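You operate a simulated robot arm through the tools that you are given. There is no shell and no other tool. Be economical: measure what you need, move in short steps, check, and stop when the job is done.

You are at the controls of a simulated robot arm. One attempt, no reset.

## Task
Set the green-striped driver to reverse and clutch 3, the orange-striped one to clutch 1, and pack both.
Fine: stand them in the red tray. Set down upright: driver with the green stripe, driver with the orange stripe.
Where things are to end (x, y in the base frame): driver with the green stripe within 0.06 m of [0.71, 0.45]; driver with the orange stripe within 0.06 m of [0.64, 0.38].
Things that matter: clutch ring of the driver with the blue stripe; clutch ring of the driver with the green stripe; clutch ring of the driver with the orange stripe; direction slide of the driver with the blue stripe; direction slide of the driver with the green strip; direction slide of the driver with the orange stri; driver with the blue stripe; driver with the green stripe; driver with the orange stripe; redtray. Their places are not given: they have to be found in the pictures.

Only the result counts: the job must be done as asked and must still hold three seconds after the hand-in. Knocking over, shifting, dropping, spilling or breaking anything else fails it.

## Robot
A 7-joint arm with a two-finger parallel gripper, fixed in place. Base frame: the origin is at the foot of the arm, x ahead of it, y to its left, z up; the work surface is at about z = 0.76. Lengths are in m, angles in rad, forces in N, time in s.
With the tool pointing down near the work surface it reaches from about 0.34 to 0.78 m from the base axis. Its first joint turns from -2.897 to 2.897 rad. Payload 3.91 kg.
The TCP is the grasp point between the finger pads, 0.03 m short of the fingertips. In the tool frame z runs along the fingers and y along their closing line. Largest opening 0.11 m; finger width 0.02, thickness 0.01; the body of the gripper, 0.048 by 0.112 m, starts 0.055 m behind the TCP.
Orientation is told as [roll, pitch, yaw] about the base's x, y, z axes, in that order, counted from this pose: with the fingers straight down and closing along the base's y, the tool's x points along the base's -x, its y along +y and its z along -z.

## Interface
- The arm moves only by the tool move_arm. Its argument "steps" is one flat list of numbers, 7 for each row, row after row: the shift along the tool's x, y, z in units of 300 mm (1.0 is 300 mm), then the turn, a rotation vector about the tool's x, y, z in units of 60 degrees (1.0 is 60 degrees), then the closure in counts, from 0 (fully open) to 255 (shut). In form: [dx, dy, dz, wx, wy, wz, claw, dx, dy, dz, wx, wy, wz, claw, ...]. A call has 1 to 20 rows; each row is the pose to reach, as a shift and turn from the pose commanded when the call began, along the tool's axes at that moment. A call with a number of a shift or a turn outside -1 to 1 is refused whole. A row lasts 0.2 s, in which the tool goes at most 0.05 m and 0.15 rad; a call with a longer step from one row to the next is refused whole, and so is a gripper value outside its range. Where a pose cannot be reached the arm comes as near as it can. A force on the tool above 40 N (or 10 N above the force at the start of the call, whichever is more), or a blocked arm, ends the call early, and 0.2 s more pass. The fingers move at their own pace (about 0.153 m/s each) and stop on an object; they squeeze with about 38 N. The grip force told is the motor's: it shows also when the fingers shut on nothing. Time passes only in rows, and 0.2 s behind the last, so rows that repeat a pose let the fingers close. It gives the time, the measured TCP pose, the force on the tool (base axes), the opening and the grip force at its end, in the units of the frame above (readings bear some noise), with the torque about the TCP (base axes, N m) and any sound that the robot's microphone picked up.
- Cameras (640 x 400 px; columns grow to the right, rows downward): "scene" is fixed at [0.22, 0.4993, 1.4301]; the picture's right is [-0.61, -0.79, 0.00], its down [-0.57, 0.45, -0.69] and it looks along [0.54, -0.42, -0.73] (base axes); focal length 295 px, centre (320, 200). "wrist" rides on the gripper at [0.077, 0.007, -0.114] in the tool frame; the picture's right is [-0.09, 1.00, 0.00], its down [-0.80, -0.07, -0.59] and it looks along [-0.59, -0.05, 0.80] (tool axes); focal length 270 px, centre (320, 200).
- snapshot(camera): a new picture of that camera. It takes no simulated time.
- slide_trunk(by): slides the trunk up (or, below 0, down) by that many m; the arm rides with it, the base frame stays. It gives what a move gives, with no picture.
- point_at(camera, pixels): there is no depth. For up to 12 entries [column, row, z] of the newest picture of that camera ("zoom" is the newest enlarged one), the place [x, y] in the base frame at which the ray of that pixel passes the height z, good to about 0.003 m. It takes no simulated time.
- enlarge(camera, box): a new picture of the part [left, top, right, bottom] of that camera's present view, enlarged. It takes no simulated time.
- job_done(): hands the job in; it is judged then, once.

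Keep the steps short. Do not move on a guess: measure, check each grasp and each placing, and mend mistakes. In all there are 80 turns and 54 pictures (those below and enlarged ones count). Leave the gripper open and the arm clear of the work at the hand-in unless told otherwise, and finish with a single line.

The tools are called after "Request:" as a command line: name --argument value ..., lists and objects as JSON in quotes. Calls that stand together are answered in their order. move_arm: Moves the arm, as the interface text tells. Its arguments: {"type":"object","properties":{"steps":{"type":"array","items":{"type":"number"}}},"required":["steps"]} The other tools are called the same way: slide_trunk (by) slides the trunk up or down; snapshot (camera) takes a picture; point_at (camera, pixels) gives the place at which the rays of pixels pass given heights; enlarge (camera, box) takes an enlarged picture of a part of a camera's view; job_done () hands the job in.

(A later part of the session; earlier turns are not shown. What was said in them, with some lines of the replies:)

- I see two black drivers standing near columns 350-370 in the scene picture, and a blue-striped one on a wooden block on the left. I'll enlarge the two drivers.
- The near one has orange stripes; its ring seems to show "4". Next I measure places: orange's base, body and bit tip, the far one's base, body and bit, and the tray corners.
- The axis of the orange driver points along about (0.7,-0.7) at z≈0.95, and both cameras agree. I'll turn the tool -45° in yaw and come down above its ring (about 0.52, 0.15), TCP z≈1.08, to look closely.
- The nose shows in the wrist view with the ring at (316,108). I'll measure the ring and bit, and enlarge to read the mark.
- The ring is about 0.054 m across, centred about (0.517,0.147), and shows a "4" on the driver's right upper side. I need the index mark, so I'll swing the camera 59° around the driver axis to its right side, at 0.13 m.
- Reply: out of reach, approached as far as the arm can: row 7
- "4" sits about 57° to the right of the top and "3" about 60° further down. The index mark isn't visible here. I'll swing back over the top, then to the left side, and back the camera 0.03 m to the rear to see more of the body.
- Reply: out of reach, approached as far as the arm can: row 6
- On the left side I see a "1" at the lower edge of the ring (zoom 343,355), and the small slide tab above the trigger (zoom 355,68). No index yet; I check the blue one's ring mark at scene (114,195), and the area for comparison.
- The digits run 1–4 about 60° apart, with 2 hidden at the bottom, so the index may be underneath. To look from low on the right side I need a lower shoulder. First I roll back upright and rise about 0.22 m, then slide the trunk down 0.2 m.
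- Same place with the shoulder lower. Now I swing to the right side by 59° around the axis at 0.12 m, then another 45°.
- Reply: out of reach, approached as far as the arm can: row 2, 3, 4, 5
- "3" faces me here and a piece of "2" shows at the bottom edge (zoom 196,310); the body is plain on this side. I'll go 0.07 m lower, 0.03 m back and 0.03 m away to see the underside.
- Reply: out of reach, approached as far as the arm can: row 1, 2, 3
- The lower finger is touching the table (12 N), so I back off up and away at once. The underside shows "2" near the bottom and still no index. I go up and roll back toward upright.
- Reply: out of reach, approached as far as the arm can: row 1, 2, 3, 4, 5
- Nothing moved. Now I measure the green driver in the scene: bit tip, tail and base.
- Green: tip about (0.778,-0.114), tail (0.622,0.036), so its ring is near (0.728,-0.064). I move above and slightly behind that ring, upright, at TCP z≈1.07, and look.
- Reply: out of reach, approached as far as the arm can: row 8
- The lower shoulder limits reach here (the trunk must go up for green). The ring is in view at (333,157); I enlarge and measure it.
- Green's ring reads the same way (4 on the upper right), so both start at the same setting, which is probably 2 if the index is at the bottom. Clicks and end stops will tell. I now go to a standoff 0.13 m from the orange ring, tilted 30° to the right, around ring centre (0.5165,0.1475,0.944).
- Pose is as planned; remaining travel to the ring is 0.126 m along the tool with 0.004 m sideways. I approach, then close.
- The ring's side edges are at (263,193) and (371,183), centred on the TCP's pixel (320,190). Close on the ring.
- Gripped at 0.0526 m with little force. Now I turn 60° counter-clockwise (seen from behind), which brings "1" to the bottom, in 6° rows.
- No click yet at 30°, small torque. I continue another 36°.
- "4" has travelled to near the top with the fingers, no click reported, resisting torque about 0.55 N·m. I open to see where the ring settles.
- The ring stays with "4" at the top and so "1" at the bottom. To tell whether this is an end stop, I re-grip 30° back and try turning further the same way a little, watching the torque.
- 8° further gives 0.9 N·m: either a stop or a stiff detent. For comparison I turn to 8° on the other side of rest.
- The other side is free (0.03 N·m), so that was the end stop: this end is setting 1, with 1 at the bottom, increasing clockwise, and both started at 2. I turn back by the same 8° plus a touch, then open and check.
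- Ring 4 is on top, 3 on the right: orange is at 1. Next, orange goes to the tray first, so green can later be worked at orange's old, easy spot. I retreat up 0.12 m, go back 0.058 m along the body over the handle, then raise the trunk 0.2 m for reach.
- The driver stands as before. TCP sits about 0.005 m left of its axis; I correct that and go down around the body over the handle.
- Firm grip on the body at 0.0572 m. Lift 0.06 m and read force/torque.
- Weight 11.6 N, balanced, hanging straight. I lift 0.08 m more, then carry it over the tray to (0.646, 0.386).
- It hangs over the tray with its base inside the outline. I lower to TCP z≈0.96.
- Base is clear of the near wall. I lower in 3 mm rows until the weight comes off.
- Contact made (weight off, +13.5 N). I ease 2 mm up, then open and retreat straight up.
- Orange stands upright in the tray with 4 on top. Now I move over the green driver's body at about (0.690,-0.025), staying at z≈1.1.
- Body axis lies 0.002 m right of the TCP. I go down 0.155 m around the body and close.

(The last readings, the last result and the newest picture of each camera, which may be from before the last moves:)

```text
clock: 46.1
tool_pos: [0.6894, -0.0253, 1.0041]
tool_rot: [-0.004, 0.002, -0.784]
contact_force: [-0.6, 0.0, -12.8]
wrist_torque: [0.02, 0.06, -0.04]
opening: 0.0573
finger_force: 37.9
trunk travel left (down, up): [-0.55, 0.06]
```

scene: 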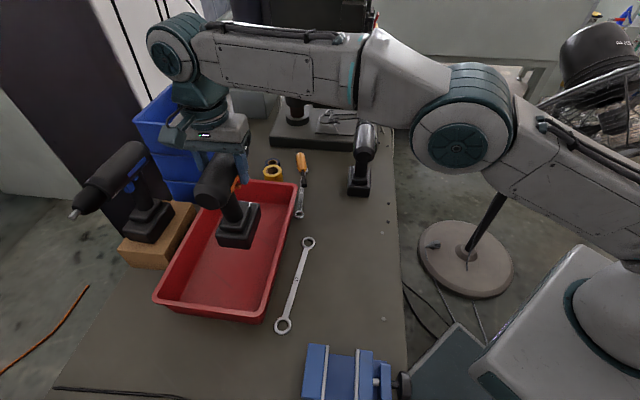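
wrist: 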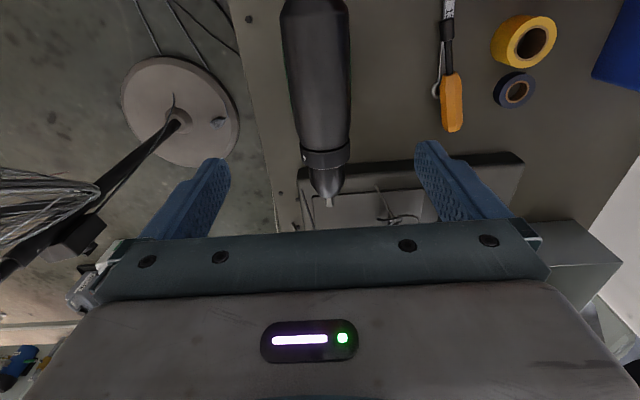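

Green lifted, 12.8 N, balanced. I carry it 0.30 m backward along its axis to orange's old free spot and lower to just above the table.

Request:
move_arm --steps '[0.143, 0, 0, 0, 0, 0, 255, 0.286, 0, 0, 0, 0, 0, 255, 0.429, 0, 0, 0, 0, 0, 255, 0.572, 0, 0, 0, 0, 0, 255, 0.715, 0, 0, 0, 0, 0, 255, 0.858, 0, 0, 0, 0, 0, 255, 1.0, 0, 0, 0, 0, 0, 255, 1.0, 0, 0.1, 0, 0, 0, 255, 1.0, 0, 0.17, 0, 0, 0, 255]'

Request:
move_arm --steps '[0, 0, 0.01, 0, 0, 0, 255, 0, 0, 0.02, 0, 0, 0, 255, 0, 0, 0.026, 0, 0, 0, 255]'

```text
clock: 48.1
tool_pos: [0.4779, 0.1865, 0.9532]
tool_rot: [-0.001, 0.001, -0.785]
contact_force: [0.1, 0.7, -11.3]
wrist_torque: [-0.04, 0.0, -0.01]
opening: 0.0573
finger_force: 37.8
trunk travel left (down, up): [-0.55, 0.06]
```

```text
clock: 48.9
tool_pos: [0.4769, 0.1872, 0.946]
tool_rot: [-0.001, 0.001, -0.785]
contact_force: [-0.4, 0.5, -11.6]
wrist_torque: [-0.02, 0.05, -0.05]
opening: 0.0573
finger_force: 38.2
trunk travel left (down, up): [-0.55, 0.06]
```

Request:
move_arm --steps '[0, 0, 0.007, 0, 0, 0, 255, 0, 0, 0.012, 0, 0, 0, 255]'

```text
clock: 49.5
tool_pos: [0.4781, 0.1866, 0.9448]
tool_rot: [0.006, -0.002, -0.785]
contact_force: [4.0, 3.6, 18.4]
wrist_torque: [0.16, 0.42, -0.42]
opening: 0.0571
finger_force: 37.7
trunk travel left (down, up): [-0.55, 0.06]
```

Down on the table. Ease 2 mm, open, rise; then trunk -0.2 m for the side views.

Request:
move_arm --steps '[0, 0, -0.008, 0, 0, 0, 255, 0, 0, -0.008, 0, 0, 0, 60, 0, 0, -0.008, 0, 0, 0, 0, 0, 0, -0.15, 0, 0, 0, 0, 0, 0, -0.3, 0, 0, 0, 0, 0, 0, -0.45, 0, 0, 0, 0, 0, 0, -0.6, 0, 0, 0, 0, 0, 0, -0.75, 0, 0, 0, 0, 0, 0, -0.9, 0, 0, 0, 0, 0, 0, -1.0, 0, 0, 0, 0]'

Request:
slide_trunk --by -0.18

Request:
move_arm --steps '[0, -0.0584, 0.0043, -0.14, 0, 0, 0, 0, -0.1156, 0.0171, -0.28, 0, 0, 0, 0, -0.1703, 0.038, -0.42, 0, 0, 0, 0, -0.2213, 0.0668, -0.56, 0, 0, 0, 0, -0.2676, 0.1027, -0.7, 0, 0, 0, 0, -0.3082, 0.145, -0.84, 0, 0, 0, 0, -0.3422, 0.1928, -0.98, 0, 0, 0]'

Request:
enlarge --camera "wrist" --box '[180, 20, 460, 195]'

```text
clock: 51.7
tool_pos: [0.4761, 0.1871, 1.2442]
tool_rot: [0.0, 0.0, -0.787]
contact_force: [-0.2, 0.6, 0.1]
wrist_torque: [0.01, 0.02, -0.01]
opening: 0.1102
finger_force: 0.0
trunk travel left (down, up): [-0.55, 0.06]
```

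```text
clock: 53.7
tool_pos: [0.4753, 0.1875, 1.0636]
tool_rot: [-0.002, -0.001, -0.785]
contact_force: [0.1, 0.6, -0.4]
wrist_torque: [-0.02, -0.05, 0.03]
opening: 0.11
finger_force: 0.0
trunk travel left (down, up): [-0.37, 0.24]
```

```text
clock: 55.3
tool_pos: [0.4032, 0.1138, 1.0043]
tool_rot: [1.023, 0.0, -0.788]
contact_force: [0.2, 0.9, 0.2]
wrist_torque: [-0.02, -0.01, 0.01]
opening: 0.11
finger_force: 0.1
trunk travel left (down, up): [-0.37, 0.24]
```

```text
2.29 times, centred on (320, 108) of wrist
```

zoom: 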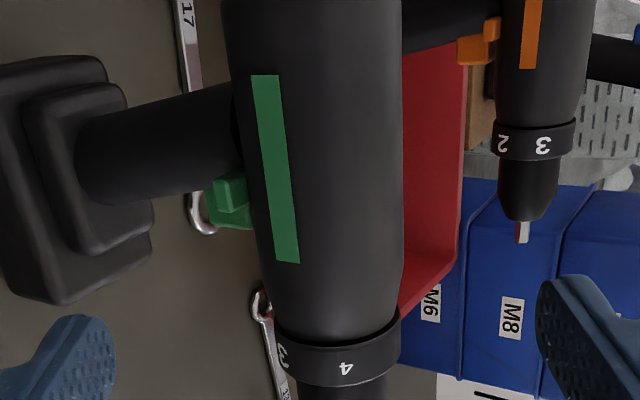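

The green slide tab shows on the right side just above the trigger (zoom 232,192). I enlarge it to look for marks.

Request:
enlarge --camera "wrist" --box '[250, 70, 330, 120]'

Request:
point_at --camera "wrist" --pixels '[[282, 104, 0.91], [288, 93, 0.91], [288, 113, 0.91]]'

```text
8.00 times, centred on (290, 95) of wrist
```

zoom: 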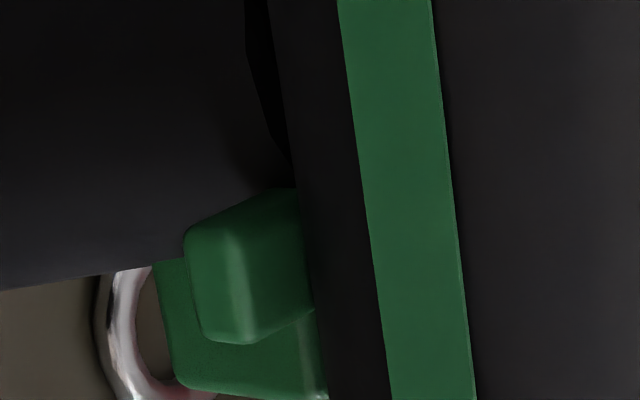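

```text
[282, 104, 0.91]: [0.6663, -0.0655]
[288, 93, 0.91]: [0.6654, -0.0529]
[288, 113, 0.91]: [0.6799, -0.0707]
```

No mark on the tab. I swing to the left side (+30°) to see the slide's other end.

Request:
move_arm --steps '[0, 0.0584, 0.0043, 0.14, 0, 0, 0, 0, 0.1156, 0.0171, 0.28, 0, 0, 0, 0, 0.1703, 0.038, 0.42, 0, 0, 0, 0, 0.2213, 0.0668, 0.56, 0, 0, 0, 0, 0.2676, 0.1027, 0.7, 0, 0, 0, 0, 0.3082, 0.145, 0.84, 0, 0, 0, 0, 0.3422, 0.1928, 0.98, 0, 0, 0]'

Request:
move_arm --steps '[0, 0.0584, 0.0043, 0.14, 0, 0, 0, 0, 0.1156, 0.0171, 0.28, 0, 0, 0, 0, 0.1703, 0.038, 0.42, 0, 0, 0, 0, 0.2213, 0.0668, 0.56, 0, 0, 0, 0, 0.2676, 0.1027, 0.7, 0, 0, 0]'

Request:
enlarge --camera "wrist" --box '[240, 50, 400, 150]'

```text
clock: 56.9
tool_pos: [0.4771, 0.1875, 1.0631]
tool_rot: [-0.003, 0.001, -0.784]
contact_force: [0.1, 0.4, 0.2]
wrist_torque: [0.02, -0.03, -0.01]
opening: 0.1101
finger_force: 0.1
trunk travel left (down, up): [-0.37, 0.24]
```

```text
clock: 58.1
tool_pos: [0.4751, 0.2044, 1.0309]
tool_rot: [-0.668, 0.029, -0.798]
contact_force: [0.8, -1.6, -0.6]
wrist_torque: [0.06, 0.07, -0.08]
opening: 0.1101
finger_force: 0.1
out of reach, approached as far as the arm can: row 4, 5
trunk travel left (down, up): [-0.37, 0.24]
```

```text
4.00 times, centred on (320, 100) of wrist
```

zoom: 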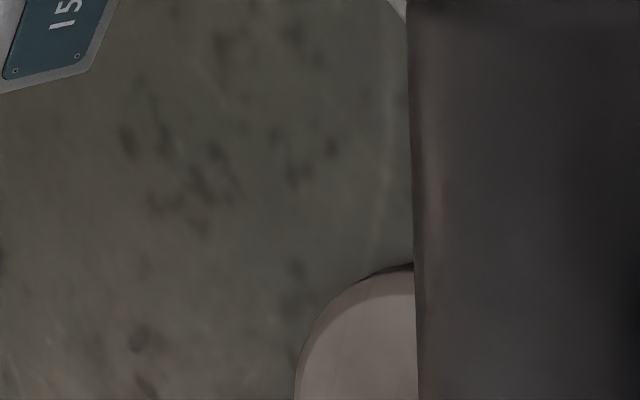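

The arm couldn't get far enough left here, so the view missed it. I first roll back upright, and then use the scene camera for the left side.

Request:
move_arm --steps '[0, 0, -0.06, -0.13, 0, 0, 0, 0, -0.03, -0.12, -0.26, 0, 0, 0, 0, -0.06, -0.15, -0.39, 0, 0, 0, 0, -0.08, -0.15, -0.52, 0, 0, 0, 0, -0.1, -0.15, -0.63, 0, 0, 0]'

Request:
enlarge --camera "scene" --box '[320, 190, 400, 290]'

```text
clock: 59.3
tool_pos: [0.476, 0.2089, 1.0852]
tool_rot: [-0.005, 0.025, -0.796]
contact_force: [0.6, 0.3, -0.1]
wrist_torque: [-0.02, -0.01, 0.0]
opening: 0.1099
finger_force: 0.0
trunk travel left (down, up): [-0.37, 0.24]
```

```text
4.00 times, centred on (360, 240) of scene
```

zoom: 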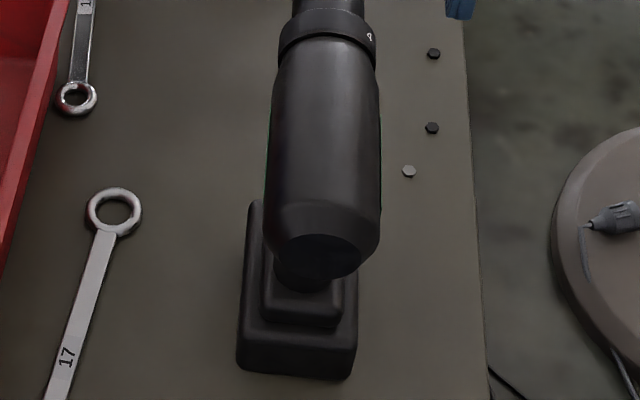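

Not visible from there. Instead I turn the tool a further -90° in yaw and place it 0.12 m left of the driver, so the wrist camera looks at the slide from the left at about 36°.

Request:
move_arm --steps '[0, 0.05, 0, 0, 0, 0.14, 0, -0.01, 0.1, 0, 0, 0, 0.28, 0, -0.01, 0.15, 0, 0, 0, 0.42, 0, -0.02, 0.2, 0, 0, 0, 0.56, 0, -0.03, 0.25, 0, 0, 0, 0.7, 0, -0.03, 0.3, 0, 0, 0, 0.84, 0, -0.03, 0.318, 0, 0, 0, 0.98, 0]'

Request:
move_arm --steps '[0, 0, 0, 0, 0, 0.14, 0, 0, 0, 0, 0, 0, 0.28, 0, 0, 0, 0, 0, 0, 0.42, 0, 0, 0, 0, 0, 0, 0.52, 0]'

Request:
snapshot --camera "wrist"

```text
clock: 60.9
tool_pos: [0.5507, 0.2686, 1.0851]
tool_rot: [-0.024, 0.006, -1.823]
contact_force: [0.8, 0.0, -0.2]
wrist_torque: [0.0, -0.01, -0.01]
opening: 0.1105
finger_force: 0.0
trunk travel left (down, up): [-0.37, 0.24]
```

```text
clock: 61.9
tool_pos: [0.5507, 0.2688, 1.0852]
tool_rot: [-0.024, -0.009, -2.368]
contact_force: [0.1, -0.7, 0.0]
wrist_torque: [-0.01, 0.0, 0.01]
opening: 0.1101
finger_force: 0.1
trunk travel left (down, up): [-0.37, 0.24]
```

```text
14 pictures are left
```

wrist: 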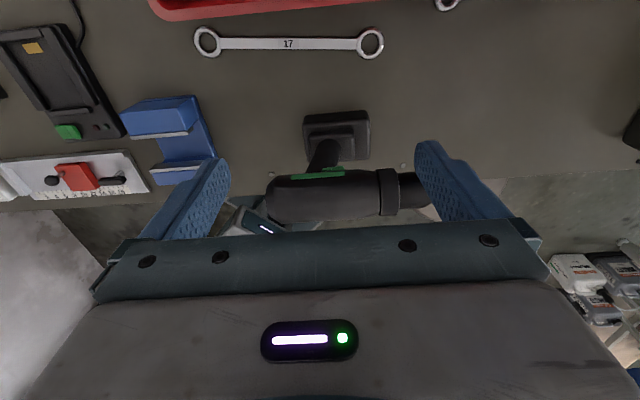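

Good view: driver in the middle. I enlarge the slide area at (335,170).

Request:
enlarge --camera "wrist" --box '[288, 140, 384, 200]'

```text
6.67 times, centred on (336, 170) of wrist
```

zoom: 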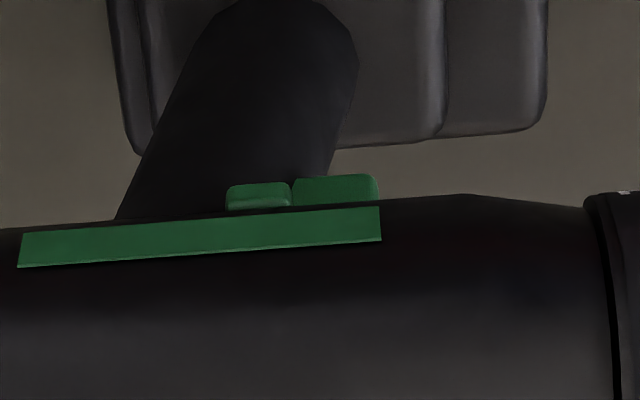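

Request:
point_at --camera "zoom" --pixels '[[258, 200, 0.92], [258, 200, 0.91], [258, 200, 0.9], [258, 184, 0.91], [258, 184, 0.9], [228, 195, 0.91], [290, 190, 0.91], [378, 180, 0.905], [200, 225, 0.944], [380, 208, 0.944], [320, 100, 0.79], [540, 120, 0.79]]'

```text
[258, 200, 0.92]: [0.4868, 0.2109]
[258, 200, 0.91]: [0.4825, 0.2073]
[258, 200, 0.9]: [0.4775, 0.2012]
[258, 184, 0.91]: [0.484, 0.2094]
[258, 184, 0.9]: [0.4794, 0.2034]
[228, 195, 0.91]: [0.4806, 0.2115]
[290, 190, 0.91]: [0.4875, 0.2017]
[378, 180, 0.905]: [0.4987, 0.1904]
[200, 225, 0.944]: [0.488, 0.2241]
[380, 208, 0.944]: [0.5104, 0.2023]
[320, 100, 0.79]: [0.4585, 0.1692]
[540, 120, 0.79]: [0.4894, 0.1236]
```

The tab shows on both sides, roughly equally, so I'll test it by pushing. The right side is the easy one: with closed fingers I cross over to 0.11 m right of the driver and tilt 40° so the fingers point left and down.

Request:
move_arm --steps '[-0.123, -0.003, 0, 0, 0, 0, 255, -0.246, -0.006, 0, 0, 0.07, 0, 255, -0.37, -0.01, 0, 0, 0.2, 0, 255, -0.493, -0.013, 0.02, 0, 0.33, 0, 255, -0.617, -0.016, 0.05, 0, 0.46, 0, 255, -0.74, -0.02, 0.083, 0, 0.59, 0, 255, -0.74, -0.02, 0.083, 0, 0.667, 0, 255]'

```text
clock: 63.5
tool_pos: [0.3858, 0.1186, 1.0616]
tool_rot: [-0.032, 0.695, -2.388]
contact_force: [-0.5, -1.4, 0.0]
wrist_torque: [-0.02, 0.0, -0.01]
opening: 0.0
finger_force: 37.1
trunk travel left (down, up): [-0.37, 0.24]
```

Positioned as planned. I lower 0.139 m on the right side, then move in until the tip is about 0.025 m short of the tab, and look.

Request:
move_arm --steps '[-0.1, 0.006, 0.119, 0, 0, 0, 255, -0.2, 0.012, 0.238, 0, 0, 0, 255, -0.297, 0.018, 0.357, 0, 0, 0, 255, -0.24, 0.018, 0.4, 0, 0, 0, 255, -0.192, 0.018, 0.444, 0, 0, 0, 255]'

Request:
snapshot --camera "wrist"

```text
clock: 64.7
tool_pos: [0.4185, 0.1447, 0.9217]
tool_rot: [-0.031, 0.692, -2.387]
contact_force: [0.1, -0.4, 0.1]
wrist_torque: [-0.04, 0.0, 0.02]
opening: 0.0
finger_force: 37.1
trunk travel left (down, up): [-0.37, 0.24]
```

```text
12 pictures are left
```

wrist: 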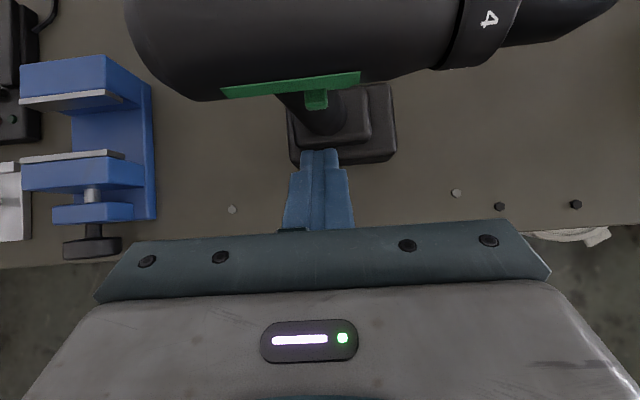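

The tab shows at (316,100), in line with the fingertip (320,152). Enlarge for alignment.

Request:
enlarge --camera "wrist" --box '[272, 70, 368, 160]'

Request:
point_at --camera "wrist" --pixels '[[317, 107, 0.9], [317, 107, 0.91], [306, 100, 0.905], [328, 98, 0.905], [301, 152, 0.9], [338, 152, 0.9], [317, 107, 0.895]]'

```text
4.44 times, centred on (320, 115) of wrist
```

zoom: 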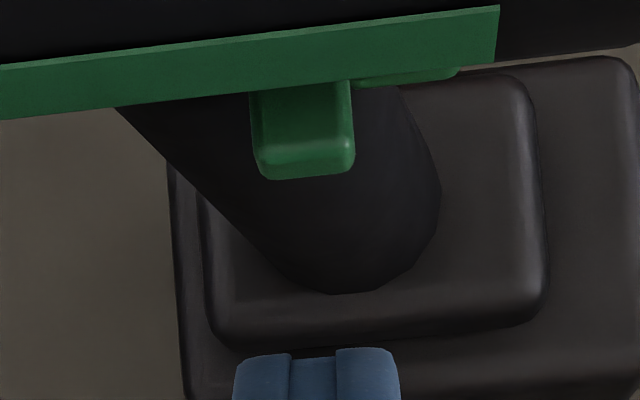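

```text
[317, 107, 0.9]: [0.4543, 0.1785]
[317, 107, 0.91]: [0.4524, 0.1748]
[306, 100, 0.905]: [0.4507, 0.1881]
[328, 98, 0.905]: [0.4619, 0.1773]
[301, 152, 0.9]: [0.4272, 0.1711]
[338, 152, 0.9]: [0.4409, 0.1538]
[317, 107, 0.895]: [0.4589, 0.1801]
```

From above, the tab clearly sticks out more to the right (about -0.021) than to the left (about +0.012): it slides crosswise and now sits to the right. A one-sided push could tip the driver, so I'll squeeze instead: one pad on the tab, the other on the body's opposite side, tool tilted 30°. I back out, rise and untilt first.

Request:
move_arm --steps '[-0.105, 0, -0.087, 0, 0, 0, 255, -0.005, 0, -0.206, 0, 0, 0, 255, 0.095, 0, -0.325, 0, -0.14, 0, 150, 0.192, 0, -0.444, 0, -0.28, 0, 0, 0.192, 0, -0.444, 0, -0.42, 0, 0, 0.192, 0, -0.444, 0, -0.56, 0, 0, 0.192, 0, -0.444, 0, -0.667, 0, 0]'

Request:
move_arm --steps '[0, 0, 0, 0, 0, -0.14, 0, 0, 0, 0, 0, 0, -0.28, 0, 0, 0, 0, 0, 0, -0.42, 0, 0, 0, 0, 0, 0, -0.56, 0, 0, 0, 0, 0, 0, -0.7, 0, 0, 0, 0, 0, 0, -0.84, 0, 0, 0, 0, 0, 0, -0.98, 0]'

Request:
move_arm --steps '[0, 0, 0, 0, 0, -0.14, 0, 0, 0, 0, 0, 0, -0.28, 0, 0, 0, 0, 0, 0, -0.42, 0, 0, 0, 0, 0, 0, -0.54, 0]'

```text
clock: 66.3
tool_pos: [0.3908, 0.1156, 1.0616]
tool_rot: [-0.025, -0.008, -2.367]
contact_force: [-0.4, 0.2, 0.2]
wrist_torque: [-0.01, -0.01, -0.01]
opening: 0.1102
finger_force: 0.1
trunk travel left (down, up): [-0.37, 0.24]
```

```text
clock: 67.9
tool_pos: [0.392, 0.1145, 1.062]
tool_rot: [-0.02, 0.019, -1.337]
contact_force: [0.1, 0.2, 0.5]
wrist_torque: [-0.01, -0.05, 0.0]
opening: 0.1099
finger_force: 0.1
trunk travel left (down, up): [-0.37, 0.24]
```

```text
clock: 68.9
tool_pos: [0.3917, 0.1144, 1.0607]
tool_rot: [-0.007, 0.026, -0.774]
contact_force: [0.8, 0.0, -0.9]
wrist_torque: [-0.03, 0.0, -0.02]
opening: 0.1103
finger_force: 0.0
trunk travel left (down, up): [-0.37, 0.24]
```

Upright again at yaw -45°. Now I take the 30° tilted standoff, 0.12 m from the squeeze position, with the small pitch error corrected.

Request:
move_arm --steps '[0.002, 0.04, 0.01, -0.1265, -0.006, 0.002, 0, 0.004, 0.08, 0.02, -0.253, -0.012, 0.005, 0, 0.006, 0.12, 0.03, -0.38, -0.018, 0.008, 0, 0.008, 0.16, 0.042, -0.506, -0.025, 0.01, 0]'

```text
clock: 69.9
tool_pos: [0.4225, 0.1501, 1.0493]
tool_rot: [0.524, 0.001, -0.794]
contact_force: [-0.7, -0.4, 0.5]
wrist_torque: [-0.02, 0.01, -0.02]
opening: 0.1102
finger_force: 0.0
trunk travel left (down, up): [-0.37, 0.24]
```

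At standoff. Approach 0.122 m, narrow the fingers to 0.075 m (no contact yet), and look.

Request:
move_arm --steps '[-0.003, 0, 0.13, 0, 0, 0, 0, -0.003, 0, 0.26, 0, 0, 0, 0, -0.003, 0, 0.36, 0, 0, 0, 0, -0.003, 0, 0.406, 0, 0, 0, 0, -0.003, 0, 0.406, 0, 0, 0, 81, -0.003, 0, 0.406, 0, 0, 0, 81]'

Request:
snapshot --camera "wrist"

```text
clock: 71.3
tool_pos: [0.4663, 0.1933, 0.9427]
tool_rot: [0.523, 0.003, -0.793]
contact_force: [0.4, 0.3, 0.7]
wrist_torque: [-0.02, 0.0, 0.01]
opening: 0.0751
finger_force: 0.0
trunk travel left (down, up): [-0.37, 0.24]
```

```text
10 pictures are left
```

wrist: 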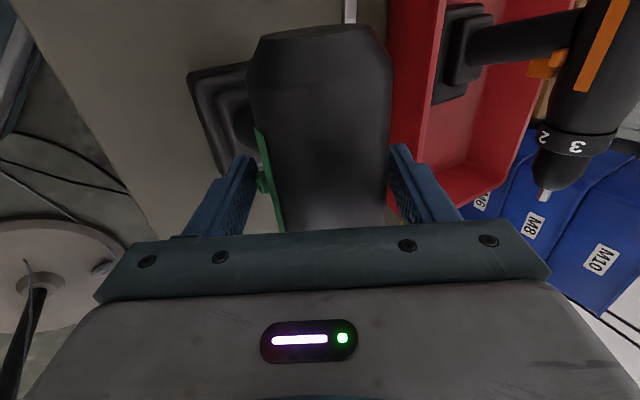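

The tab (264,182) lies right beside the right finger's pad end. I close in stages toward 0.060 m.

Request:
move_arm --steps '[0, 0, 0, 0, 0, 0, 95, 0, 0, 0, 0, 0, 0, 102, 0, 0, 0, 0, 0, 0, 108, 0, 0, 0, 0, 0, 0, 112, 0, 0, 0, 0, 0, 0, 116, 0, 0, 0, 0, 0, 0, 116]'

```text
clock: 72.7
tool_pos: [0.4653, 0.1921, 0.9457]
tool_rot: [0.526, 0.001, -0.792]
contact_force: [-2.0, -2.0, 14.2]
wrist_torque: [-1.31, 0.71, 0.3]
opening: 0.0626
finger_force: 37.6
trunk travel left (down, up): [-0.37, 0.24]
```

It stalled at 0.0626 m with full force. Let me look at the tab.

Request:
enlarge --camera "wrist" --box '[220, 120, 316, 210]'

```text
4.44 times, centred on (268, 165) of wrist
```

zoom: 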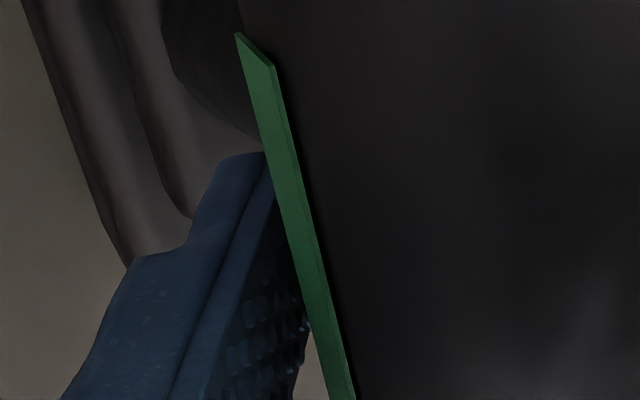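

The pad has reached the raised stripe, so the tab should be pushed in. I open to 0.10 m and look at the tab.

Request:
move_arm --steps '[0, 0, 0, 0, 0, 0, 80, 0, 0, 0, 0, 0, 0, 25, 0, 0, 0, 0, 0, 0, 25]'

Request:
enlarge --camera "wrist" --box '[200, 60, 440, 210]'

```text
clock: 73.5
tool_pos: [0.4659, 0.1942, 0.9428]
tool_rot: [0.523, 0.001, -0.793]
contact_force: [-0.4, -0.1, 0.8]
wrist_torque: [-0.01, 0.0, -0.04]
opening: 0.0993
finger_force: 0.0
trunk travel left (down, up): [-0.37, 0.24]
```

```text
2.67 times, centred on (320, 135) of wrist
```

zoom: 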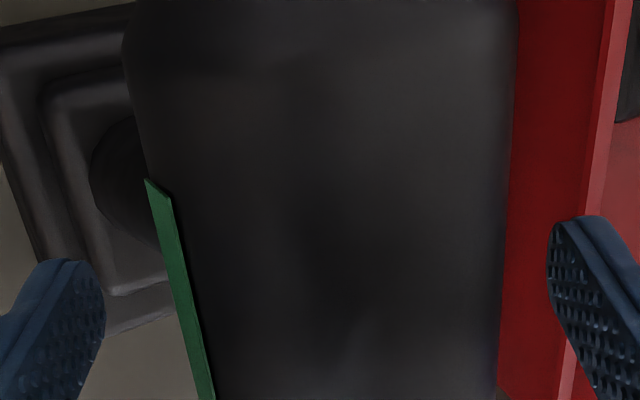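

The tab no longer shows past the stripe on the right: it moved. The fingers are open around the body, so I slide forward 0.0756 m to the ring and look.

Request:
move_arm --steps '[-0.126, 0.01, 0, 0, 0, 0, 0, -0.252, 0.01, 0, 0, 0, 0, 0, -0.252, 0.01, 0, 0, 0, 0, 0]'

Request:
enlarge --camera "wrist" --box '[200, 0, 440, 240]'

```text
clock: 74.3
tool_pos: [0.5209, 0.1407, 0.9443]
tool_rot: [0.524, 0.002, -0.793]
contact_force: [-0.4, 0.6, -0.3]
wrist_torque: [0.01, 0.02, -0.04]
opening: 0.1101
finger_force: 0.1
trunk travel left (down, up): [-0.37, 0.24]
```

```text
1.67 times, centred on (320, 120) of wrist
```

zoom: 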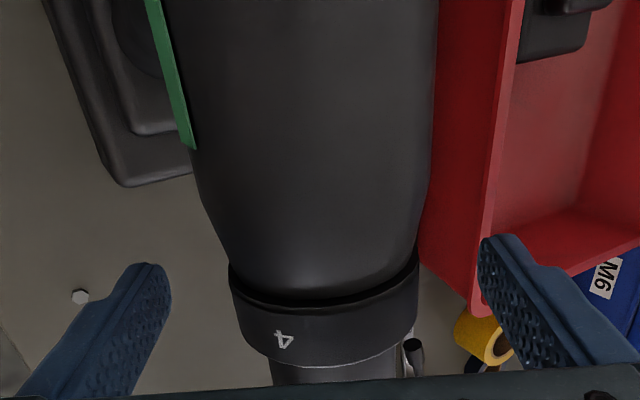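

The ring centre sits at about (323,169), i.e. 0.0115 m behind the TCP. I shift back by that and close.

Request:
move_arm --steps '[0.038, 0.005, 0, 0, 0, 0, 0, 0.038, 0.005, 0, 0, 0, 0, 255, 0.038, 0.005, 0, 0, 0, 0, 255, 0.038, 0.005, 0, 0, 0, 0, 255]'

Request:
move_arm --steps '[0, 0, 0, -0.1, 0, 0, 255, 0, 0, 0, -0.2, 0, 0, 255, 0, 0, 0, -0.3, 0, 0, 255, 0, 0, 0, -0.4, 0, 0, 255, 0, 0, 0, -0.5, 0, 0, 255]'

```text
clock: 75.3
tool_pos: [0.5155, 0.1502, 0.9448]
tool_rot: [0.525, 0.0, -0.793]
contact_force: [2.1, 1.3, 2.7]
wrist_torque: [0.01, -0.05, -0.06]
opening: 0.053
finger_force: 37.4
trunk travel left (down, up): [-0.37, 0.24]
```

```text
clock: 76.5
tool_pos: [0.5128, 0.1496, 0.9441]
tool_rot: [1.048, 0.003, -0.791]
contact_force: [-0.7, -1.0, -0.5]
wrist_torque: [0.22, 0.23, 0.11]
opening: 0.0529
finger_force: 37.9
trunk travel left (down, up): [-0.37, 0.24]
```

Grip 0.053 m; half the turn done with hardly any torque. The other 30° now.

Request:
move_arm --steps '[0, 0, 0, -0.1, 0, 0, 255, 0, 0, 0, -0.2, 0, 0, 255, 0, 0, 0, -0.3, 0, 0, 255, 0, 0, 0, -0.4, 0, 0, 255, 0, 0, 0, -0.5, 0, 0, 255]'

Request:
move_arm --steps '[0, 0, 0, 0, 0, 0, 120, 0, 0, 0, 0, 0, 0, 0, 0, 0, 0, 0, 0, 0, 0]'

Request:
enlarge --camera "wrist" --box '[200, 0, 440, 240]'

```text
clock: 77.7
tool_pos: [0.5146, 0.1505, 0.9436]
tool_rot: [1.57, 0.002, -0.792]
contact_force: [-0.1, -1.2, -0.1]
wrist_torque: [-0.32, -0.32, 0.05]
opening: 0.053
finger_force: 37.8
trunk travel left (down, up): [-0.37, 0.24]
```

```text
clock: 78.5
tool_pos: [0.5145, 0.1496, 0.9465]
tool_rot: [1.572, 0.005, -0.792]
contact_force: [0.2, 0.0, -0.4]
wrist_torque: [0.01, 0.02, 0.02]
opening: 0.1099
finger_force: 0.1
trunk travel left (down, up): [-0.37, 0.24]
```

```text
1.67 times, centred on (320, 120) of wrist
```

zoom: 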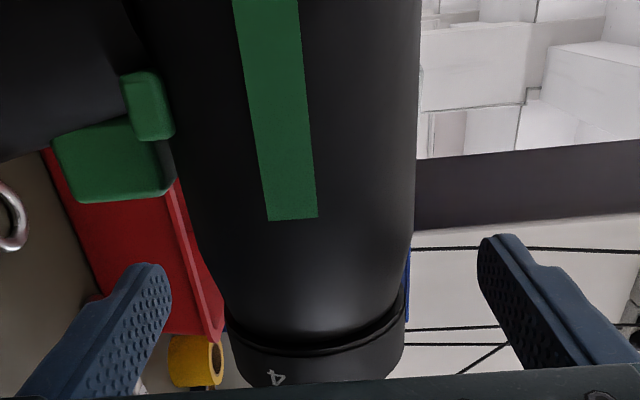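

Ring turned: "4" is now at about 118°, so "3" is at the bottom: green is at clutch 3. To confirm the slide I go back to the same left-side viewpoint as before: retreat to the right, rise, cross over, and yaw -90°.

Request:
move_arm --steps '[0, 0, -0.15, 0, 0, 0, 0, 0, 0, -0.3, 0, 0, 0, 0, 0, 0, -0.4, 0, 0, 0, 0, 0, 0.06, -0.4, 0.14, 0, 0, 0, 0, 0.12, -0.4, 0.28, 0, 0, 0, 0, 0.18, -0.4, 0.42, 0, 0, 0, 0, 0.24, -0.4, 0.56, 0, 0, 0, 0, 0.3, -0.4, 0.7, 0, 0, 0, 0, 0.36, -0.4, 0.84, 0, 0, 0, 0, 0.42, -0.4, 0.98, 0, 0, 0]'

Request:
move_arm --steps '[0.035, 0.114, 0.059, 0.09, 0, 0, 0, 0.07, 0.228, 0.118, 0.18, 0, 0, 0, 0.105, 0.342, 0.177, 0.27, 0, 0, 0, 0.14, 0.456, 0.236, 0.36, 0, 0, 0, 0.177, 0.57, 0.295, 0.44, 0, 0, 0, 0.213, 0.683, 0.354, 0.52, 0, 0, 0]'

Request:
move_arm --steps '[0, 0, 0, 0, 0, 0.14, 0, 0, 0, 0, 0, 0, 0.28, 0, 0, 0, 0, 0, 0, 0.42, 0, 0, 0, 0, 0, 0, 0.56, 0, 0, 0, 0, 0, 0, 0.7, 0, 0, 0, 0, 0, 0, 0.84, 0, 0, 0, 0, 0, 0, 0.98, 0]'

Request:
move_arm --steps '[0, 0, 0, 0, 0, 0.14, 0, 0, 0, 0, 0, 0, 0.28, 0, 0, 0, 0, 0, 0, 0.42, 0, 0, 0, 0, 0, 0, 0.52, 0]'

Request:
enlarge --camera "wrist" --box '[272, 130, 400, 210]'

```text
clock: 80.7
tool_pos: [0.428, 0.0658, 1.0711]
tool_rot: [0.543, 0.003, -0.792]
contact_force: [0.0, -0.5, 0.0]
wrist_torque: [0.0, -0.02, 0.01]
opening: 0.1101
finger_force: 0.0
out of reach, approached as far as the arm can: row 1, 2, 3, 4, 5
trunk travel left (down, up): [-0.37, 0.24]
```

```text
clock: 82.1
tool_pos: [0.5481, 0.2729, 1.085]
tool_rot: [-0.004, 0.001, -0.789]
contact_force: [-0.8, 0.1, -0.1]
wrist_torque: [-0.03, 0.03, 0.0]
opening: 0.11
finger_force: 0.1
trunk travel left (down, up): [-0.37, 0.24]
```

```text
clock: 83.7
tool_pos: [0.5483, 0.2714, 1.087]
tool_rot: [-0.002, 0.001, -1.822]
contact_force: [0.3, -0.5, 1.1]
wrist_torque: [0.03, 0.04, -0.02]
opening: 0.1102
finger_force: 0.0
trunk travel left (down, up): [-0.37, 0.24]
```

```text
clock: 84.7
tool_pos: [0.5485, 0.273, 1.0873]
tool_rot: [-0.005, 0.0, -2.365]
contact_force: [-0.1, -0.4, 0.5]
wrist_torque: [-0.01, -0.03, 0.01]
opening: 0.1099
finger_force: 0.1
trunk travel left (down, up): [-0.37, 0.24]
```

```text
5.00 times, centred on (336, 170) of wrist
```

zoom: 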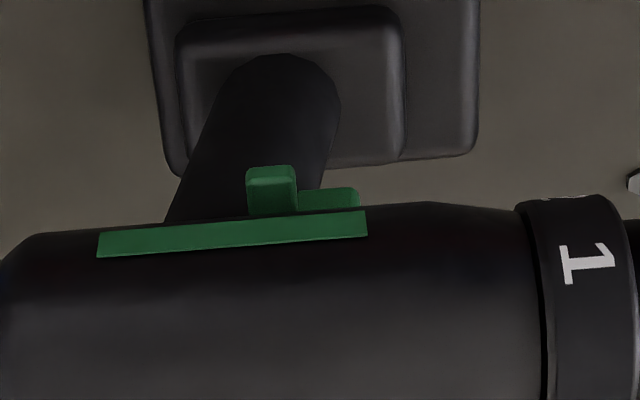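

The tab now sticks out far to the left and the ring shows "1" on the upper left: both settings are done. Now yaw back to -45°, and raise the trunk 0.18 m for the carry.

Request:
move_arm --steps '[0, 0, 0, 0, 0, -0.14, 0, 0, 0, 0, 0, 0, -0.28, 0, 0, 0, 0, 0, 0, -0.42, 0, 0, 0, 0, 0, 0, -0.56, 0, 0, 0, 0, 0, 0, -0.7, 0, 0, 0, 0, 0, 0, -0.84, 0, 0, 0, 0, 0, 0, -0.98, 0]'

Request:
move_arm --steps '[0, 0, 0, 0, 0, -0.14, 0, 0, 0, 0, 0, 0, -0.28, 0, 0, 0, 0, 0, 0, -0.42, 0, 0, 0, 0, 0, 0, -0.53, 0]'

Request:
slide_trunk --by 0.18

Request:
move_arm --steps '[-0.008, -0.125, 0, 0, 0, 0, 0, -0.016, -0.25, 0, 0, 0, 0, 0, -0.024, -0.372, 0, 0, 0, 0, 0, -0.024, -0.372, 0.15, 0, 0, 0, 0, -0.024, -0.372, 0.3, 0, 0, 0, 0, -0.024, -0.372, 0.45, 0, 0, 0, 0]'

Request:
snapshot --camera "wrist"

```text
clock: 86.3
tool_pos: [0.5485, 0.2722, 1.0868]
tool_rot: [-0.001, 0.001, -1.332]
contact_force: [0.0, 0.2, -1.0]
wrist_torque: [0.01, -0.01, 0.0]
opening: 0.1102
finger_force: 0.1
trunk travel left (down, up): [-0.37, 0.24]
```

```text
clock: 87.3
tool_pos: [0.5488, 0.2727, 1.0869]
tool_rot: [0.001, 0.004, -0.777]
contact_force: [-0.2, 0.7, -0.3]
wrist_torque: [0.01, -0.02, -0.01]
opening: 0.1102
finger_force: 0.0
trunk travel left (down, up): [-0.37, 0.24]
```

```text
clock: 89.3
tool_pos: [0.5481, 0.273, 1.2662]
tool_rot: [0.0, 0.004, -0.781]
contact_force: [-0.1, -0.5, 0.1]
wrist_torque: [-0.03, -0.02, 0.03]
opening: 0.11
finger_force: 0.0
trunk travel left (down, up): [-0.55, 0.06]
```

```text
clock: 90.7
tool_pos: [0.4765, 0.1892, 1.1322]
tool_rot: [0.0, 0.002, -0.783]
contact_force: [0.4, -1.0, -0.4]
wrist_torque: [0.02, 0.0, 0.03]
opening: 0.1102
finger_force: 0.0
trunk travel left (down, up): [-0.55, 0.06]
```

```text
4 pictures are left
```

wrist: 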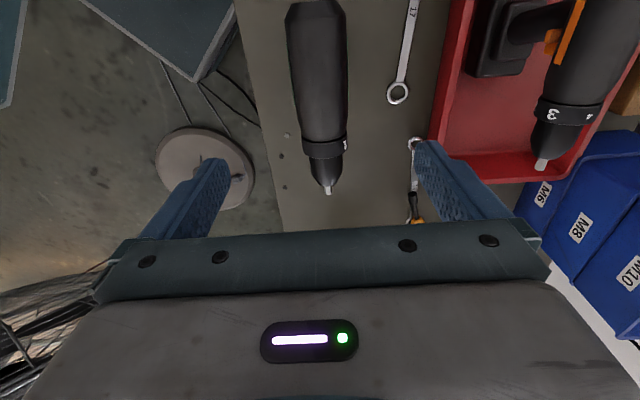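

Request:
point_at --camera "wrist" --pixels '[[328, 192, 0.945], [302, 150, 0.945], [346, 145, 0.945], [286, 40, 0.945], [347, 40, 0.945], [292, 90, 0.945], [348, 90, 0.945]]'

```text
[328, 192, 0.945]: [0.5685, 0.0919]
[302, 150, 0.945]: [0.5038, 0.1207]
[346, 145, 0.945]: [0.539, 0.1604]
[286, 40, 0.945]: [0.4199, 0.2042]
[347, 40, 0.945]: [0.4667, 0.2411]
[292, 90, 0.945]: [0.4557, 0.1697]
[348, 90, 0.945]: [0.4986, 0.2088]
```

The driver stands straight; its axis is within 1 mm of the TCP. I go down, close, and lift 0.18 m (it must pass over orange), then raise the trunk 0.06 m more.

Request:
move_arm --steps '[0, 0, 0.15, 0, 0, 0, 0, 0, 0, 0.3, 0, 0, 0, 0, 0, 0, 0.45, 0, 0, 0, 0, 0, 0, 0.56, 0, 0, 0, 0, 0, 0, 0.61, 0, 0, 0, 0, 0, 0, 0.61, 0, 0, 0, 255, 0, 0, 0.61, 0, 0, 0, 255, 0, 0, 0.61, 0, 0, 0, 255]'

Request:
move_arm --steps '[0, 0, -0.1, 0, 0, 0, 255, 0, 0, -0.2, 0, 0, 0, 255, 0, 0, -0.32, 0, 0, 0, 255, 0, 0, -0.45, 0, 0, 0, 255, 0, 0, -0.6, 0, 0, 0, 255]'

Request:
slide_trunk --by 0.06

```text
clock: 92.5
tool_pos: [0.4745, 0.1893, 0.9486]
tool_rot: [-0.001, 0.002, -0.78]
contact_force: [2.4, 2.9, -0.4]
wrist_torque: [-0.03, -0.35, 0.06]
opening: 0.0578
finger_force: 37.9
trunk travel left (down, up): [-0.55, 0.06]
```

```text
clock: 93.7
tool_pos: [0.4748, 0.1896, 1.1271]
tool_rot: [-0.003, 0.004, -0.783]
contact_force: [-1.2, 0.0, -13.4]
wrist_torque: [0.02, 0.08, -0.01]
opening: 0.0577
finger_force: 38.2
trunk travel left (down, up): [-0.55, 0.06]
```

```text
clock: 94.7
tool_pos: [0.4745, 0.1889, 1.1872]
tool_rot: [-0.001, 0.005, -0.782]
contact_force: [-0.7, -0.3, -12.0]
wrist_torque: [0.03, 0.02, 0.0]
opening: 0.0576
finger_force: 38.1
trunk travel left (down, up): [-0.61, 0.0]
```

Lifted, 12 N, level. I carry it left toward the tray at this height while tilting the tool 25° (for reach), in two moves: first over orange, then 0.085 m further.

Request:
move_arm --steps '[0.01, 0.05, -0.07, 0, 0, 0, 255, 0.03, 0.19, -0.07, -0.084, 0, 0, 255, 0.05, 0.33, -0.07, -0.168, 0, 0, 255, 0.07, 0.47, -0.07, -0.252, 0, 0, 255, 0.09, 0.61, -0.07, -0.336, 0, 0, 255, 0.12, 0.73, -0.07, -0.42, 0, 0, 255, 0.138, 0.833, -0.07, -0.42, 0, 0, 255]'

Request:
move_arm --steps '[0, 0.128, 0.06, 0, 0, 0, 255, 0, 0.256, 0.119, 0, 0, 0, 255]'

Request:
snapshot --camera "scene"

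```text
clock: 96.3
tool_pos: [0.6219, 0.3975, 1.2058]
tool_rot: [0.436, 0.004, -0.78]
contact_force: [-0.1, 0.9, -11.9]
wrist_torque: [-0.38, 0.46, -0.02]
opening: 0.0576
finger_force: 37.7
trunk travel left (down, up): [-0.61, 0.0]
```

```text
clock: 96.9
tool_pos: [0.6812, 0.4574, 1.2053]
tool_rot: [0.431, 0.003, -0.778]
contact_force: [-0.3, 0.1, -11.5]
wrist_torque: [-0.27, 0.31, 0.02]
opening: 0.0572
finger_force: 38.0
trunk travel left (down, up): [-0.61, 0.0]
```

```text
3 pictures are left
```

scene: 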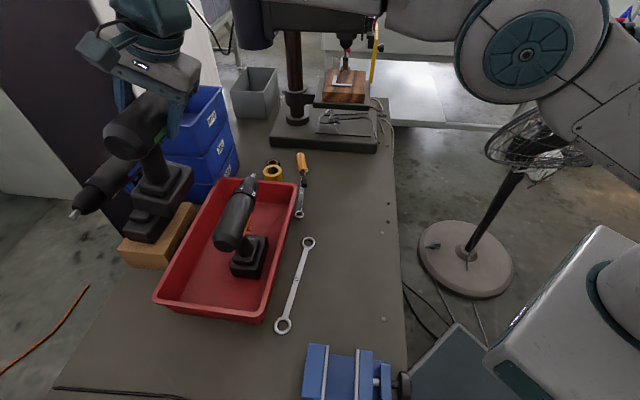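

It's held above the tray; blue stands about 0.1 m from green's base. I lower 0.185 m while reducing the tilt to 10°.

Request:
move_arm --steps '[0, -0.0516, 0.112, 0, 0, 0, 255, 0, -0.1032, 0.224, 0.075, 0, 0, 255, 0, -0.1548, 0.336, 0.145, 0, 0, 255, 0, -0.2064, 0.448, 0.195, 0, 0, 255, 0, -0.258, 0.56, 0.244, 0, 0, 255]'

Request:
enlarge --camera "scene" --box '[60, 80, 320, 330]'

```text
clock: 98.1
tool_pos: [0.6806, 0.4572, 1.0219]
tool_rot: [0.183, 0.002, -0.782]
contact_force: [-0.2, 0.1, -11.1]
wrist_torque: [0.04, 0.04, -0.05]
opening: 0.0571
finger_force: 37.7
trunk travel left (down, up): [-0.61, 0.0]
```

```text
1.60 times, centred on (190, 205) of scene
```

zoom: 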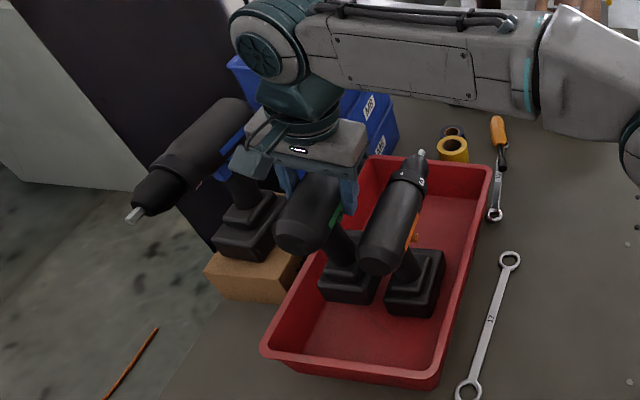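

Green hangs left of orange with clearance, its base inside the tray outline. I lower to just above the floor and reduce the tilt to 6°.

Request:
move_arm --steps '[0, -0.0111, 0.06, 0.025, 0, 0, 255, 0, -0.0222, 0.12, 0.05, 0, 0, 255, 0, -0.0333, 0.18, 0.075, 0, 0, 255]'

```text
clock: 98.9
tool_pos: [0.6765, 0.4541, 0.9998]
tool_rot: [0.159, -0.004, -0.783]
contact_force: [2.4, 1.3, 11.0]
wrist_torque: [0.31, 0.32, -0.03]
opening: 0.0572
finger_force: 37.9
out of reach, approached as far as the arm can: row 1, 2, 3
trunk travel left (down, up): [-0.61, 0.0]
stopped in row 3: the force on the tool passed its limit at 70 N (the readings are from after the stop); the commanded pose is now the measured one
```

The call stopped on a force peak at TCP z≈1.0, before the floor. I look before doing anything else.

Request:
enlarge --camera "scene" --box '[120, 130, 280, 290]'

```text
2.50 times, centred on (200, 210) of scene
```

zoom: 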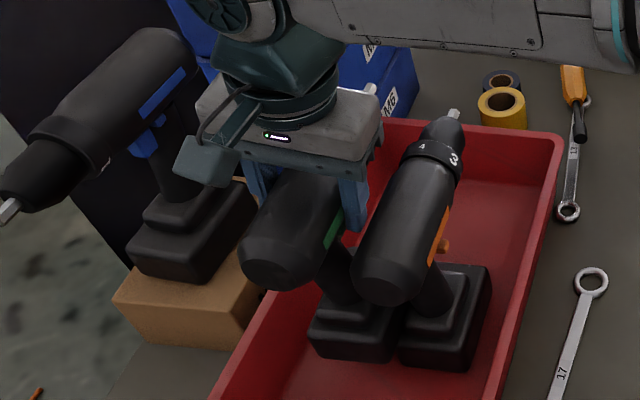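

Green's base is catching on the edge of orange's battery: the base hangs straight below the TCP, so it needs about 0.085 m of spacing instead of 0.07. I lift 0.045 m, shift 0.016 m further left with a bit more tool tilt for reach.

Request:
move_arm --steps '[0, 0.012, -0.074, 0, 0, 0, 255, 0, 0.024, -0.148, 0, 0, 0, 255, 0, 0.05, -0.144, -0.06, 0, 0, 255, 0, 0.077, -0.139, -0.115, 0, 0, 255]'

```text
clock: 99.9
tool_pos: [0.6858, 0.4651, 1.0393]
tool_rot: [0.272, -0.002, -0.782]
contact_force: [-0.4, 0.0, -11.7]
wrist_torque: [-0.05, 0.14, 0.01]
opening: 0.0574
finger_force: 37.5
trunk travel left (down, up): [-0.61, 0.0]
```

Clear and held (11.7 N). Now down 0.067 m at this spacing, in smaller rows.

Request:
move_arm --steps '[0, -0.012, 0.043, 0, 0, 0, 255, 0, -0.024, 0.086, 0, 0, 0, 255, 0, -0.036, 0.129, 0, 0, 0, 255, 0, -0.048, 0.172, 0, 0, 0, 255, 0, -0.06, 0.215, 0, 0, 0, 255]'

```text
clock: 101.1
tool_pos: [0.6872, 0.4658, 0.9714]
tool_rot: [0.272, -0.002, -0.779]
contact_force: [0.4, -0.2, -12.2]
wrist_torque: [-0.11, 0.15, -0.03]
opening: 0.0572
finger_force: 37.6
trunk travel left (down, up): [-0.61, 0.0]
```

Past orange's battery with no contact. Lower by 3 mm rows to the floor.

Request:
move_arm --steps '[0, -0.0027, 0.0096, 0, 0, 0, 255, 0, -0.0054, 0.0192, 0, 0, 0, 255, 0, -0.0081, 0.0288, 0, 0, 0, 255, 0, -0.0099, 0.0353, 0, 0, 0, 255]'

```text
clock: 102.1
tool_pos: [0.6874, 0.4653, 0.9618]
tool_rot: [0.272, -0.001, -0.781]
contact_force: [0.1, -0.8, -12.1]
wrist_torque: [-0.07, 0.17, 0.01]
opening: 0.0574
finger_force: 38.4
trunk travel left (down, up): [-0.61, 0.0]
```

Request:
move_arm --steps '[0, -0.0018, 0.0064, 0, 0, 0, 255, 0, -0.0036, 0.0128, 0, 0, 0, 255, 0, -0.0045, 0.016, 0, 0, 0, 255]'

```text
clock: 102.9
tool_pos: [0.687, 0.4644, 0.9566]
tool_rot: [0.272, -0.003, -0.781]
contact_force: [1.2, 0.7, -12.5]
wrist_torque: [-0.09, 0.2, 0.05]
opening: 0.0574
finger_force: 37.8
trunk travel left (down, up): [-0.61, 0.0]
```

Still hanging. A further 6 mm in 2 mm rows.

Request:
move_arm --steps '[0, -0.0018, 0.0064, 0, 0, 0, 255, 0, -0.0036, 0.0128, 0, 0, 0, 255, 0, -0.0054, 0.0192, 0, 0, 0, 255]'

```text
clock: 103.7
tool_pos: [0.6865, 0.4652, 0.9572]
tool_rot: [0.283, -0.003, -0.783]
contact_force: [1.9, -0.3, 14.9]
wrist_torque: [0.06, 0.66, 0.0]
opening: 0.057
finger_force: 37.9
trunk travel left (down, up): [-0.61, 0.0]
```

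Contact (weight off). I open slowly to 0.072 m, so the driver settles flat against the easing fingers, with orange's body only about 0.05 m away.

Request:
move_arm --steps '[0, 0.002, -0.008, 0, 0, 0, 120, 0, 0.002, -0.008, 0, 0, 0, 116, 0, 0.002, -0.008, 0, 0, 0, 110, 0, 0.002, -0.008, 0, 0, 0, 104, 0, 0.002, -0.008, 0, 0, 0, 96, 0, 0.002, -0.008, 0, 0, 0, 88, 0, 0.002, -0.008, 0, 0, 0, 88, 0, 0.002, -0.008, 0, 0, 0, 88]'

```text
clock: 105.5
tool_pos: [0.686, 0.4659, 0.9547]
tool_rot: [0.277, -0.001, -0.778]
contact_force: [3.4, 3.8, 3.4]
wrist_torque: [-0.07, 0.09, 0.03]
opening: 0.0717
finger_force: 0.0
trunk travel left (down, up): [-0.61, 0.0]
```

The driver leans lightly (5 N) on the left finger, so I shift the tool 0.010 m left in small rows to let it settle fully.

Request:
move_arm --steps '[0, 0.01, 0.002, 0, 0, 0, 88, 0, 0.02, 0.004, 0, 0, 0, 88, 0, 0.032, 0.009, 0, 0, 0, 84, 0, 0.032, 0.009, 0, 0, 0, 80]'

```text
clock: 106.5
tool_pos: [0.6934, 0.4714, 0.9537]
tool_rot: [0.273, -0.001, -0.783]
contact_force: [1.7, 0.9, 0.1]
wrist_torque: [-0.01, 0.02, -0.05]
opening: 0.0764
finger_force: 0.6
trunk travel left (down, up): [-0.61, 0.0]
```

Nearly free. A few more millimetres left and open to 0.085 m.

Request:
move_arm --steps '[0, 0.007, 0.002, 0, 0, 0, 70, 0, 0.013, 0.004, 0, 0, 0, 58, 0, 0.013, 0.004, 0, 0, 0, 58]'

Request:
enlarge --camera "scene" --box '[120, 130, 280, 290]'

```text
clock: 107.3
tool_pos: [0.6928, 0.4704, 0.9549]
tool_rot: [0.271, -0.002, -0.781]
contact_force: [-0.3, -0.6, 0.1]
wrist_torque: [0.03, -0.04, 0.01]
opening: 0.0851
finger_force: 0.1
out of reach, approached as far as the arm can: row 2, 3
trunk travel left (down, up): [-0.61, 0.0]
```

```text
2.50 times, centred on (200, 210) of scene
```

zoom: 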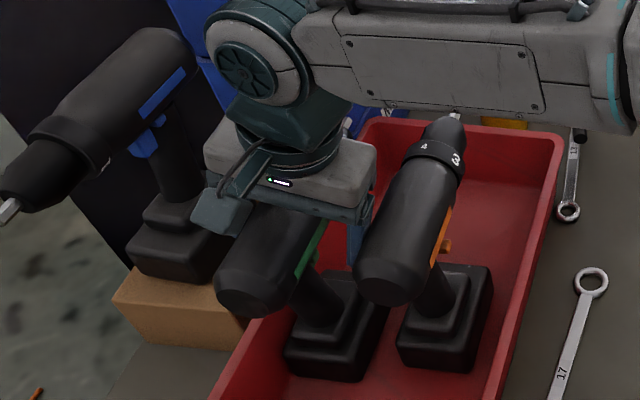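

Green stands flat in the tray beside orange, not touching. I rise straight up 0.04 m and check the force first.

Request:
move_arm --steps '[0, 0.009, -0.0321, 0, 0, 0, 58, 0, 0.018, -0.0642, 0, 0, 0, 58, 0, 0.027, -0.0963, 0, 0, 0, 58, 0, 0.0358, -0.1284, 0, 0, 0, 58]'

```text
clock: 108.3
tool_pos: [0.692, 0.4707, 0.9958]
tool_rot: [0.275, -0.001, -0.78]
contact_force: [0.8, -0.3, -0.5]
wrist_torque: [-0.01, 0.02, 0.0]
opening: 0.085
finger_force: 0.1
trunk travel left (down, up): [-0.61, 0.0]
5 turns are left
```

No contact. I continue straight up, then back away toward the base, high above orange.

Request:
move_arm --steps '[0, 0.0179, -0.0642, 0, 0, 0, 58, 0, 0.0358, -0.1284, 0, 0, 0, 58, 0, 0.0716, -0.2568, 0, 0, 0, 58, 0, 0.09, -0.385, 0, 0, 0, 40, 0, 0.05, -0.52, 0, 0, 0, 0, 0, -0.05, -0.63, 0, 0, 0, 0, 0, -0.16, -0.68, 0, 0, 0, 0, 0, -0.28, -0.72, 0, 0, 0, 0]'

```text
clock: 110.1
tool_pos: [0.5934, 0.372, 1.181]
tool_rot: [0.278, -0.002, -0.78]
contact_force: [-0.5, -0.6, 0.4]
wrist_torque: [0.02, -0.08, -0.01]
opening: 0.1102
finger_force: 0.0
out of reach, approached as far as the arm can: row 2, 3, 4
trunk travel left (down, up): [-0.61, 0.0]
4 turns are left
```

The gripper is open, well above the drivers and free of contact. Handing in.

Request:
job_done

```text
The job is handed in.
```

I handed in the job with both drivers upright in the red tray: green set to reverse and clutch 3, orange to clutch 1, though neither clutch mark nor slide direction was labelled, so I worked those out from end-stop feel and tab movement.
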